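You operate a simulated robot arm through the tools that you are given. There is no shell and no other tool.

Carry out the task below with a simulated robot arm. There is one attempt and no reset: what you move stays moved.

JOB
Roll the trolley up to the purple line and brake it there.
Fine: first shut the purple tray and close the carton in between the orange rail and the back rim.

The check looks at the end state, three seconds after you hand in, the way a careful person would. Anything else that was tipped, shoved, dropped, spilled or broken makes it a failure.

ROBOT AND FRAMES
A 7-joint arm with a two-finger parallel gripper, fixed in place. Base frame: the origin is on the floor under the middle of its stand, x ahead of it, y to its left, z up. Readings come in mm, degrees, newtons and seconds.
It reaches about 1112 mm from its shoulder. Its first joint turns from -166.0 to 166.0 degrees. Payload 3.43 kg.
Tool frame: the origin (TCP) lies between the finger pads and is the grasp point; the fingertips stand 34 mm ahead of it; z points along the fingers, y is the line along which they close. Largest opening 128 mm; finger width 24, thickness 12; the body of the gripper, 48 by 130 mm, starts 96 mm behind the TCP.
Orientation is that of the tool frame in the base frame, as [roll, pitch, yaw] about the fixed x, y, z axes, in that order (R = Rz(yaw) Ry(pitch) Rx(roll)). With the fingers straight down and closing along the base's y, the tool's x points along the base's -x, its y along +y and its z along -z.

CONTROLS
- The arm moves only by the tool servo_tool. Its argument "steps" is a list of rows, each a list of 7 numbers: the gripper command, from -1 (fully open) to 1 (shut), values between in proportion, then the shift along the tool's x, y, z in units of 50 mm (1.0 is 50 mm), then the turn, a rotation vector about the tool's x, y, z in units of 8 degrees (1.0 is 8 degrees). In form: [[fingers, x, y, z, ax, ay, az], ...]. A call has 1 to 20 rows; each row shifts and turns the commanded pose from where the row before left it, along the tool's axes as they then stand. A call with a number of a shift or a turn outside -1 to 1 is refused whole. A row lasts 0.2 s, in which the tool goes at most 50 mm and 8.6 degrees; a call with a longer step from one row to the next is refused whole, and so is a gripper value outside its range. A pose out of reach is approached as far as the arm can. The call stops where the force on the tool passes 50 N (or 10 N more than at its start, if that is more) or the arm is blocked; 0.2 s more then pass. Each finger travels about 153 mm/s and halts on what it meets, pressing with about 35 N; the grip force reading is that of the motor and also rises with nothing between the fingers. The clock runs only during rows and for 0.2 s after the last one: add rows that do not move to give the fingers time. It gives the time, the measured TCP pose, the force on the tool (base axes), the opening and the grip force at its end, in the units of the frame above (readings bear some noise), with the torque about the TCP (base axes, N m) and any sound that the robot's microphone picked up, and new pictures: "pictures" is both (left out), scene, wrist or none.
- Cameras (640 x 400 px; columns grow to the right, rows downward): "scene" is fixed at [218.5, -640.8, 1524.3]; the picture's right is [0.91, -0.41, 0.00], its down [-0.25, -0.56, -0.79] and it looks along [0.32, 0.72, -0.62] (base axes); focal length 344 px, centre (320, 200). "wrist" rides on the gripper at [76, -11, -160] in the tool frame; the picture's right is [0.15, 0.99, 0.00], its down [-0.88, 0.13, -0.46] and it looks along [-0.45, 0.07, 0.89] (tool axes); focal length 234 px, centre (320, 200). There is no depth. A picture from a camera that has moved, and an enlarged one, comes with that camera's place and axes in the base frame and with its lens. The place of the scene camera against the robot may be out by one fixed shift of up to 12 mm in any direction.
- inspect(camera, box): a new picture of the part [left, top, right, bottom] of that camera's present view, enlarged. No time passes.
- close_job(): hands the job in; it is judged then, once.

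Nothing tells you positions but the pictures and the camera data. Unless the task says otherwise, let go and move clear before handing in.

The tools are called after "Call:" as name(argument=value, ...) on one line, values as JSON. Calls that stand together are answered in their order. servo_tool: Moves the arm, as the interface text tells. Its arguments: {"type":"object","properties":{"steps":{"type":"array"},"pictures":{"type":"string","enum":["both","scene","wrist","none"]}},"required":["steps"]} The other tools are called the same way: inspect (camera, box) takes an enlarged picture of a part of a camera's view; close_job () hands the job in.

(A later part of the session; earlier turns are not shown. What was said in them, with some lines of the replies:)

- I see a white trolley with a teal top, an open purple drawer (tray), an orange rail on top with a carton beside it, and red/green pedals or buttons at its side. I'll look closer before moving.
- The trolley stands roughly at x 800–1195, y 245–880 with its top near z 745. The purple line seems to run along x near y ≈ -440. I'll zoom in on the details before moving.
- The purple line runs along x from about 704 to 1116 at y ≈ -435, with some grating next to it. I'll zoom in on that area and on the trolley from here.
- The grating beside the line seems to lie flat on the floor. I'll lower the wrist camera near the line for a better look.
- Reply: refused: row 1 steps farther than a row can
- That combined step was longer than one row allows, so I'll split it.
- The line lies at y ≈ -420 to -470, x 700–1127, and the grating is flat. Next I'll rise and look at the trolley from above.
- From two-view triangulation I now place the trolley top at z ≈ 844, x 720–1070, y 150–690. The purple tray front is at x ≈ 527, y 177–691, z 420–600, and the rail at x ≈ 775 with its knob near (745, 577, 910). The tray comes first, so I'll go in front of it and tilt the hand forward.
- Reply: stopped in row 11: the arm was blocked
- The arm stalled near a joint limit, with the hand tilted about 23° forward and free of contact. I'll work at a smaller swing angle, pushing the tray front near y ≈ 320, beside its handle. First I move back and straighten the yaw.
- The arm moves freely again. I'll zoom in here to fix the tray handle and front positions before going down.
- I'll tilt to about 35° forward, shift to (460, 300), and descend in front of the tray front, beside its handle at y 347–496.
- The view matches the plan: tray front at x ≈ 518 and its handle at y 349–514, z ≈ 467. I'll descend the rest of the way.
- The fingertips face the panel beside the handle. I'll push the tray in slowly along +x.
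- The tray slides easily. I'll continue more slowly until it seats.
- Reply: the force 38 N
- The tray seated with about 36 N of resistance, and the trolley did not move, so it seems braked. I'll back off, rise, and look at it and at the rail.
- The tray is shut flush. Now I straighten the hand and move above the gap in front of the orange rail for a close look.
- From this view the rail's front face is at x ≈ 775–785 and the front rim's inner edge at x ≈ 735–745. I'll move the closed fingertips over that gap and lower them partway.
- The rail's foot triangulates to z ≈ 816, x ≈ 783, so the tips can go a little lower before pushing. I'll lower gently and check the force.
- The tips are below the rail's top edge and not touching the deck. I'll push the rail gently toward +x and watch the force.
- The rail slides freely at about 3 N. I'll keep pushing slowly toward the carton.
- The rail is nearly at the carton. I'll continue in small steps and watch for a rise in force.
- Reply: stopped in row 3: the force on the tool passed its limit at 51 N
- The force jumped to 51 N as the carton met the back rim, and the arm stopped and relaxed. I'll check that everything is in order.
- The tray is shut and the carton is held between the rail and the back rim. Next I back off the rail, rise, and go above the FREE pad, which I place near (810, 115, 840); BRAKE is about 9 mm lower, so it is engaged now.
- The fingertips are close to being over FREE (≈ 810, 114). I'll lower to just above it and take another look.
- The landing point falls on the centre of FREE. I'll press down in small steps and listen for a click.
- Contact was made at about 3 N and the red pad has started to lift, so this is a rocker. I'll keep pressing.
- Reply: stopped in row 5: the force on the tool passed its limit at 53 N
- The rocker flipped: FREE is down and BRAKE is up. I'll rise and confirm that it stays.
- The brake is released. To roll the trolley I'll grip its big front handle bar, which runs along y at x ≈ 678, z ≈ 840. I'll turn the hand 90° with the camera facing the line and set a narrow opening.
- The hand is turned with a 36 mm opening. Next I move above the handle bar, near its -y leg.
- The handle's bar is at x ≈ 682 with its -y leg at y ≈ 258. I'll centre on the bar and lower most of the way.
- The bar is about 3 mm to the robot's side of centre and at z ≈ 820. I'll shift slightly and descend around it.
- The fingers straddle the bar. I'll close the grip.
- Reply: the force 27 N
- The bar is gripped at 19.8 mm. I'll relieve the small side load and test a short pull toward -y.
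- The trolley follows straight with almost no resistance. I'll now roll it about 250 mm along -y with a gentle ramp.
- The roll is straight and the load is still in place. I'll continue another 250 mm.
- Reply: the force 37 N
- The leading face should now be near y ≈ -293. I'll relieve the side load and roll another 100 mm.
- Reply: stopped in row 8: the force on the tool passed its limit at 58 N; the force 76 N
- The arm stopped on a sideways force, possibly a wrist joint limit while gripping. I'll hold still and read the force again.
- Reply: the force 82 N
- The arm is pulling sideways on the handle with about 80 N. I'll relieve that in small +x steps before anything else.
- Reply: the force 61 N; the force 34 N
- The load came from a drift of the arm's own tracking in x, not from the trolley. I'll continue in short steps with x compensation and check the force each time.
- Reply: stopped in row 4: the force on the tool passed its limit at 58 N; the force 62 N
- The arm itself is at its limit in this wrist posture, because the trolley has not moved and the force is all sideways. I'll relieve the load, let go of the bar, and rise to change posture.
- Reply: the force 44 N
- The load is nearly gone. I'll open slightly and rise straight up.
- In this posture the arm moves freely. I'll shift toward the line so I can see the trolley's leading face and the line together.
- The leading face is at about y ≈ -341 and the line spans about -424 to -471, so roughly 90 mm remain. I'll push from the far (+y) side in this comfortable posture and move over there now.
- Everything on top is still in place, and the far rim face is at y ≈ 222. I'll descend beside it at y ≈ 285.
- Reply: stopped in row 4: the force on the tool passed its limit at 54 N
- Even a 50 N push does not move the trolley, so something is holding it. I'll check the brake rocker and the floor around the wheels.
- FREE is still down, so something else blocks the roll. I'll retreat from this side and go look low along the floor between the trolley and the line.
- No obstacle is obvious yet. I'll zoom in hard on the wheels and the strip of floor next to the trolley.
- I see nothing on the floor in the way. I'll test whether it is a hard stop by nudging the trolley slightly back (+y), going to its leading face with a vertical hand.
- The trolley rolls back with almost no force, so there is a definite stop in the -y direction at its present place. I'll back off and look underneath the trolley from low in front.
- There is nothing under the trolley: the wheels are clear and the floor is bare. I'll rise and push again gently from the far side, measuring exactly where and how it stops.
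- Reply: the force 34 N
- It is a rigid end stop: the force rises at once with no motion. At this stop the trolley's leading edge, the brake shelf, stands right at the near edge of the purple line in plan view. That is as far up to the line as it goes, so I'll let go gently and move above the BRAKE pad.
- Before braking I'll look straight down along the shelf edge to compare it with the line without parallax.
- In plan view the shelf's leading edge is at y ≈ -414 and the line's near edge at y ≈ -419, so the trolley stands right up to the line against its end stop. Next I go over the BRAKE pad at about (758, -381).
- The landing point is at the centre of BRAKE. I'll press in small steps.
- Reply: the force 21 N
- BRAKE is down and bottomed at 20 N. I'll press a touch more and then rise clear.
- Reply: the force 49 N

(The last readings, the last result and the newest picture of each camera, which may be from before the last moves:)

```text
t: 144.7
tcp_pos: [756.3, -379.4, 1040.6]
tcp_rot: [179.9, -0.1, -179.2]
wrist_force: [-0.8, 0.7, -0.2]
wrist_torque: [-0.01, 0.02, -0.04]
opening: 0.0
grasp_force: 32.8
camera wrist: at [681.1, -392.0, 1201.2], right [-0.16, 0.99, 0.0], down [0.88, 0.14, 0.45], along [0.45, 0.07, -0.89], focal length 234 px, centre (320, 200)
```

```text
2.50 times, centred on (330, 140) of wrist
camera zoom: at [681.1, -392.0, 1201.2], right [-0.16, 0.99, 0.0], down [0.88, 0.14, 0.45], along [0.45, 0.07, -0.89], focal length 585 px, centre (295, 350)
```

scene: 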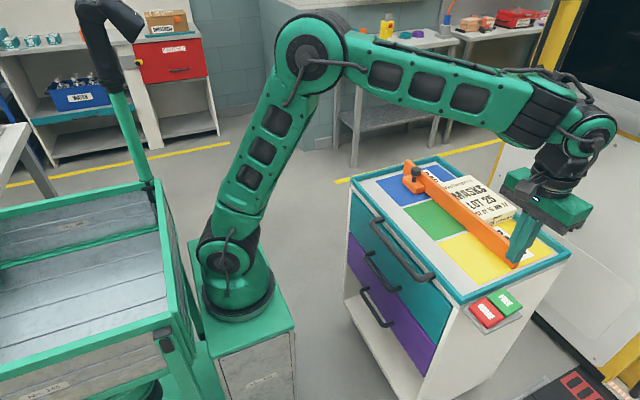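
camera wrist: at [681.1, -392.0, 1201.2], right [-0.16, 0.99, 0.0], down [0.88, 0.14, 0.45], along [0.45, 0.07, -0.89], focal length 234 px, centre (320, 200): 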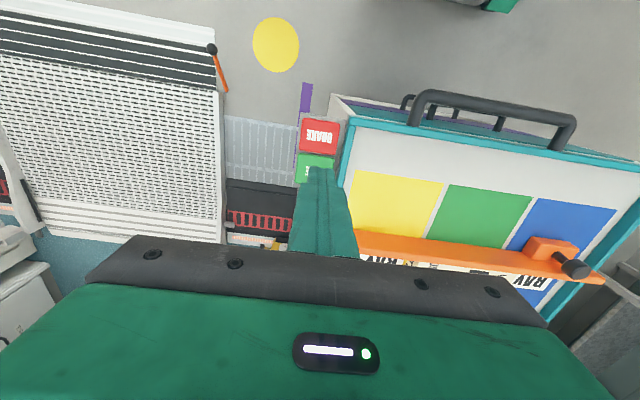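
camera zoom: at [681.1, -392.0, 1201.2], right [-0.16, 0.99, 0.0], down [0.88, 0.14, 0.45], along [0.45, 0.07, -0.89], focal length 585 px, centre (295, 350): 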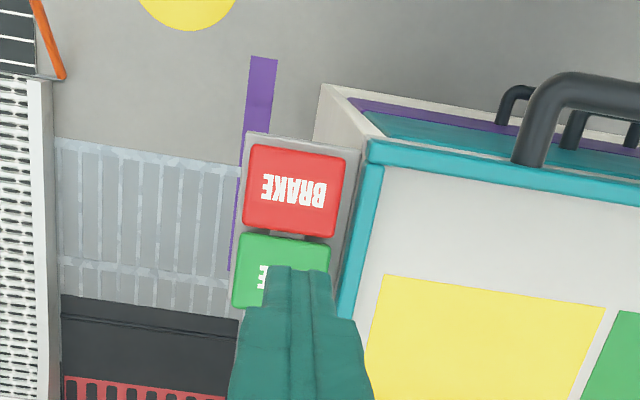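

The rocker shows BRAKE down and FREE up, and the trolley kept its place. I'll retreat the arm to a clear pose and check the whole scene.

Call:
servo_tool(steps=[[1, 0.6, 0.6, -0.4, 0, 0, 0], [1, 0.6, 0.6, -0.4, 0, 0, 0], [1, 0.7, 0.7, 0, 0, 0, 0], [1, 0.7, 0.7, 0, 0, 0, 0], [0, 0.7, 0.7, 0, 0, 0, 0], [0, 0.6, 0.75, 0, 0, 0, 0], [0, 0.3, 0.9, 0, 0, 0, 0], [0, 0, 0.9, 0, 0, 0, 0], [0, 0, 0.9, 0, 0, 0, 0], [0, 0, 0.9, 0, 0, 0, 0], [0, 0, 0, 0, 0, 0, 0], [0, 0, 0, 0, 0, 0, 0]], pictures="both")

Call:
inspect(camera="scene", box=[330, 130, 590, 400])

Call:
inspect(camera="scene", box=[350, 140, 580, 300])

```text
t: 147.3
tcp_pos: [543.0, -1.4, 1080.4]
tcp_rot: [180.0, -0.2, -179.3]
wrist_force: [-0.1, 0.1, -0.6]
wrist_torque: [0.02, -0.01, 0.02]
opening: 64.2
grasp_force: 0.1
camera wrist: at [467.6, -14.0, 1240.2], right [-0.16, 0.99, 0.0], down [0.88, 0.14, 0.45], along [0.45, 0.07, -0.89], focal length 234 px, centre (320, 200)
```

scene: 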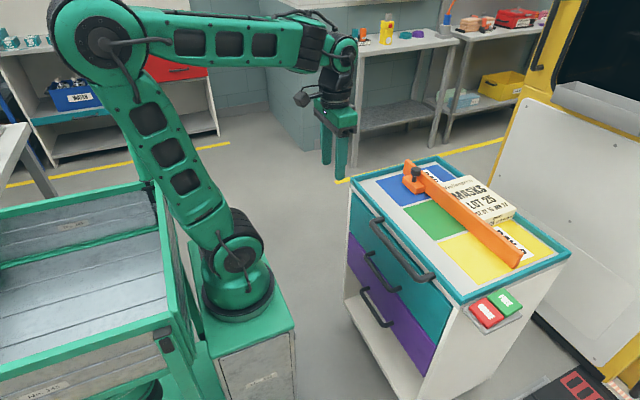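
wrist: 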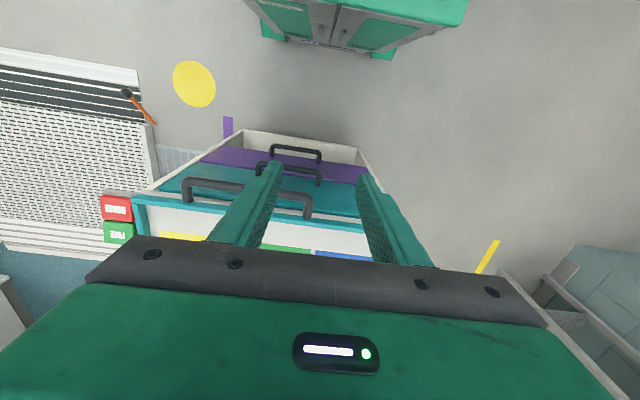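

```text
1.48 times, centred on (460, 265) of scene
camera zoom: at [218.5, -640.8, 1524.3], right [0.91, -0.41, 0.0], down [-0.25, -0.56, -0.79], along [0.32, 0.72, -0.62], focal length 510 px, centre (113, 104)
```

zoom: 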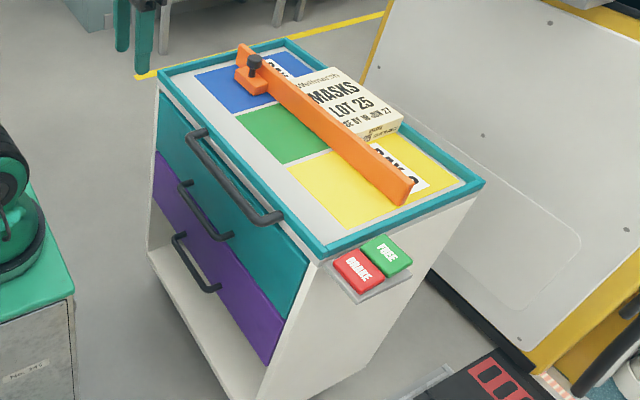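

```text
2.50 times, centred on (465, 220) of scene
camera zoom: at [218.5, -640.8, 1524.3], right [0.91, -0.41, 0.0], down [-0.25, -0.56, -0.79], along [0.32, 0.72, -0.62], focal length 860 px, centre (-42, 150)
```

zoom: 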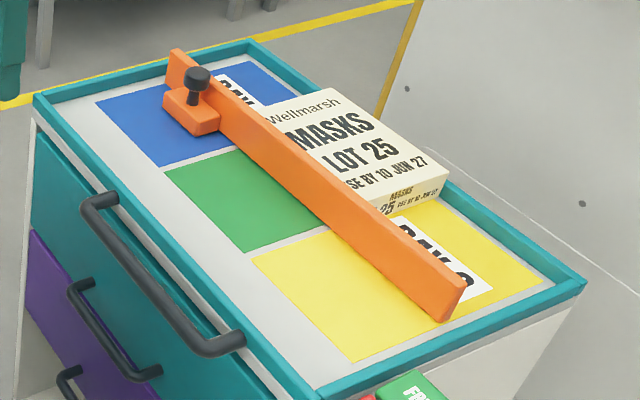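

The tray is shut, the carton is enclosed and the brake is on. I'd like to confirm that the rail is snug on the carton, so I'll look straight down at that seam from above.

Call:
servo_tool(steps=[[0, -0.96, -0.22, 0, 0, 0, 0], [0, -0.96, -0.22, 0, 0, 0, 0], [0, -0.96, -0.22, 0, 0, 0, 0], [0, -0.96, -0.22, 0, 0, 0, 0], [0, -0.96, -0.22, 0, 0, 0, 0], [0, -0.96, -0.22, 0, 0, 0, 0], [0, -0.96, -0.22, 0, 0, 0, 0], [0, -0.96, -0.22, 0, 0, 0, 0], [0, 0, 0, 0, 0, 0.85, 0], [0, 0, 0, 0, 0, 0.85, 0], [0, 0, 0, 0, 0, 0.85, 0], [0, 0, 0, 0, 0, 0.85, 0], [0, 0, 0, 0, 0, 0, 0], [0, 0, 0, 0, 0, 0, 0]], pictures="wrist")

Call:
inspect(camera="wrist", box=[140, 60, 500, 260])

```text
t: 149.6
tcp_pos: [920.7, -84.9, 1095.0]
tcp_rot: [-179.9, -13.8, -179.6]
wrist_force: [-1.0, -0.2, 0.5]
wrist_torque: [0.01, -0.02, -0.01]
opening: 64.1
grasp_force: 0.1
stopped in row 11: the force on the tool passed its limit at 345 N (the readings are from after the stop); the commanded pose is now the measured one
camera wrist: at [885.4, -96.9, 1268.8], right [-0.15, 0.99, 0.03], down [0.96, 0.14, 0.23], along [0.22, 0.07, -0.97], focal length 234 px, centre (320, 200)
```

wrist: 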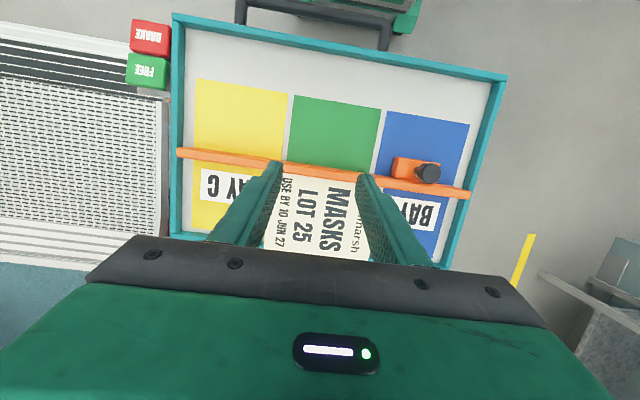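

```text
1.78 times, centred on (320, 160) of wrist
camera zoom: at [885.4, -96.9, 1268.8], right [-0.15, 0.99, 0.03], down [0.96, 0.14, 0.23], along [0.22, 0.07, -0.97], focal length 416 px, centre (320, 271)
```

zoom: 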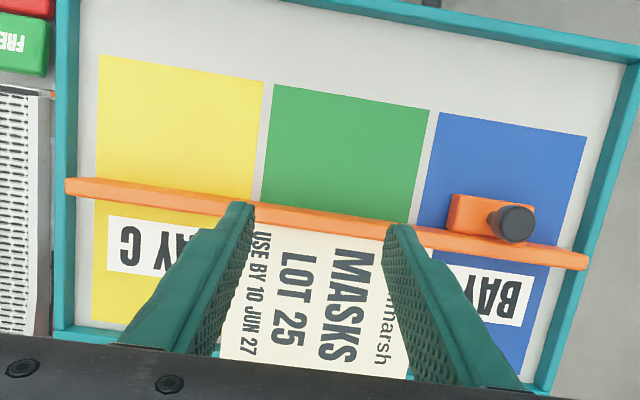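

The rail lies right against the carton. That backward tilt hit a limit in the arm itself, in free air, so I'll undo it and retreat to a clear pose.

Call:
servo_tool(steps=[[0, 0, 0, 0, 0, -0.6, 0], [0, 0, 0, 0, 0, -0.6, 0], [0, 0, 0, 0, 0, -0.5, 0], [0, 0, 0, 0, 0, 0, 0]], pictures="both")

```text
t: 150.6
tcp_pos: [921.6, -86.1, 1090.6]
tcp_rot: [-179.8, -0.5, -179.5]
wrist_force: [0.7, 1.1, -0.1]
wrist_torque: [-0.03, -0.01, -0.02]
opening: 63.8
grasp_force: 0.0
camera wrist: at [848.4, -97.2, 1251.5], right [-0.16, 0.99, 0.0], down [0.88, 0.14, 0.45], along [0.44, 0.07, -0.89], focal length 234 px, centre (320, 200)
```

scene: 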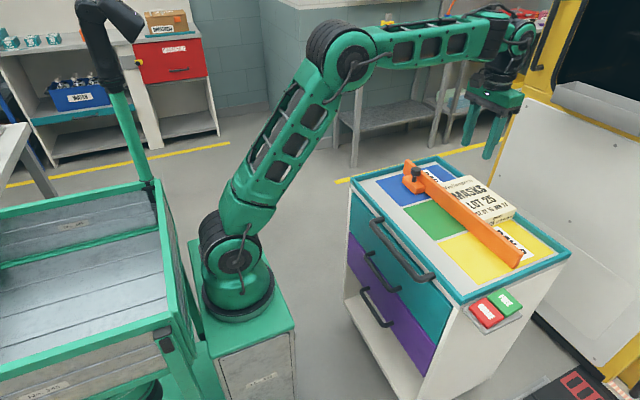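
wrist: 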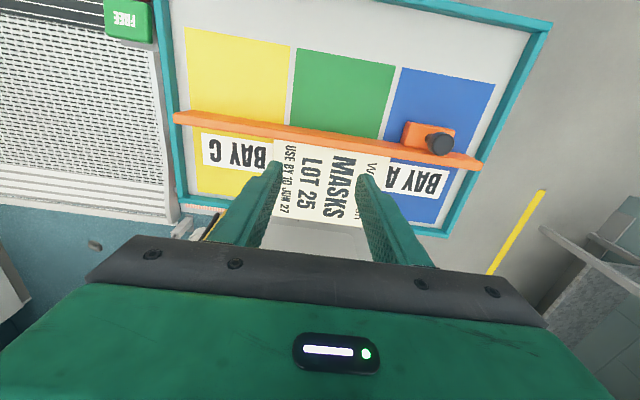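

Call:
inspect(camera="wrist", box=[160, 90, 500, 250])

Call:
servo_tool(steps=[[0, 0.9, 0.1, 0, 0, 0, 0], [0, 0.9, 0.1, 0, 0, 0, 0], [0, 0.9, 0.1, 0, 0, 0, 0], [0, 0.9, 0.1, 0, 0, 0, 0], [0, 0.9, 0.1, 0, 0, 0, 0], [0, 0.9, 0.1, 0, 0, 0, 0], [0, 0.9, 0.1, 0, 0, 0, 0], [0, 0.9, 0.1, 0, 0, 0, 0], [0, 0, 0, 0, 0, 0, 0], [0, 0, 0, 0, 0, 0, 0]], pictures="both")

```text
1.88 times, centred on (330, 170) of wrist
camera zoom: at [848.4, -97.2, 1251.5], right [-0.16, 0.99, 0.0], down [0.88, 0.14, 0.45], along [0.44, 0.07, -0.89], focal length 441 px, centre (301, 256)
```

zoom: 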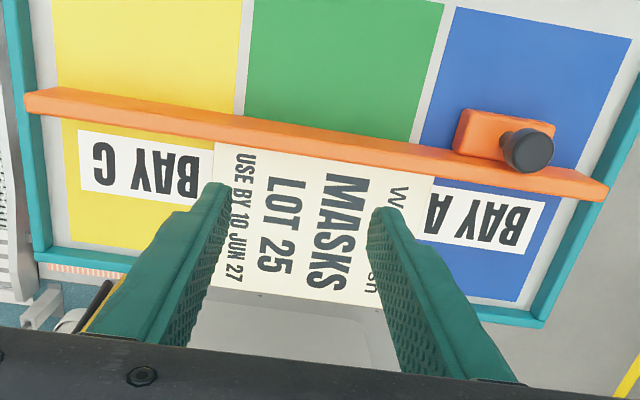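

```text
t: 152.8
tcp_pos: [562.2, -49.6, 1093.8]
tcp_rot: [-179.9, -0.6, -179.4]
wrist_force: [-0.7, 0.2, 0.4]
wrist_torque: [-0.03, -0.03, 0.0]
opening: 63.8
grasp_force: 0.0
camera wrist: at [487.4, -61.2, 1255.0], right [-0.16, 0.99, 0.0], down [0.88, 0.14, 0.45], along [0.44, 0.07, -0.89], focal length 234 px, centre (320, 200)
```

scene: 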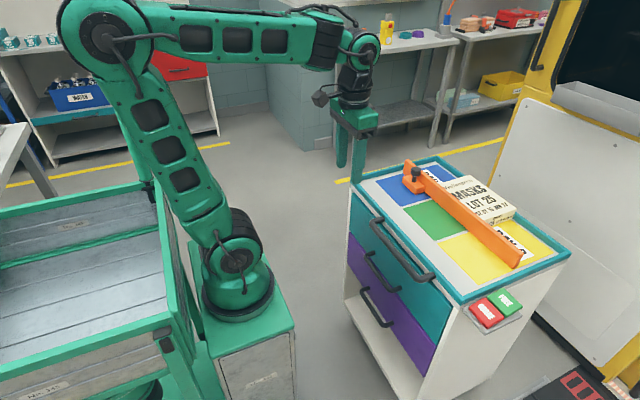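
wrist: 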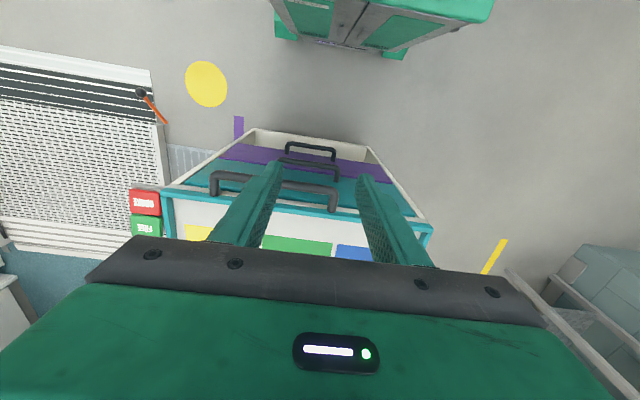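

Everything checks out in the last pictures:
- **Tray:** the purple tray is shut.
- **Carton:** it is held between the orange rail and the back rim.
- **Trolley:** it stands up to the purple line with BRAKE down, and the arm is clear.

I'm handing in now.

Call:
close_job()

```text
The job is handed in.
```

I shut the tray, closed the carton in, and braked the trolley, but only the trolley's brake shelf reaches the purple line. The job is handed in.

- **Tray:** the purple tray is pushed in flush, with the tubing box inside it.
- **Carton:** the rail is pushed up until the carton sits against the back rim, and it was still snug at the last look.
- **Trolley:** it rolled about 0.5 m and then hit a hard stop that I could not find a cause for. The floor and wheels were clear, the brake was off, and it rolled back freely.
    - **Brake shelf:** its edge stands about 5 mm short of the line.
    - **Trolley side:** it stands about 80 mm short. If the job meant the side or wheels at the line, it falls short of that.
- **Brake:** the BRAKE pad is pressed down and stayed down. I did not push the trolley afterwards to test that it holds.

Late on, tilting the hand backwards tripped the force stop at 345 N in open air above the trolley. I take that to be the arm reaching its own limit; nothing in the pictures looked moved or damaged.
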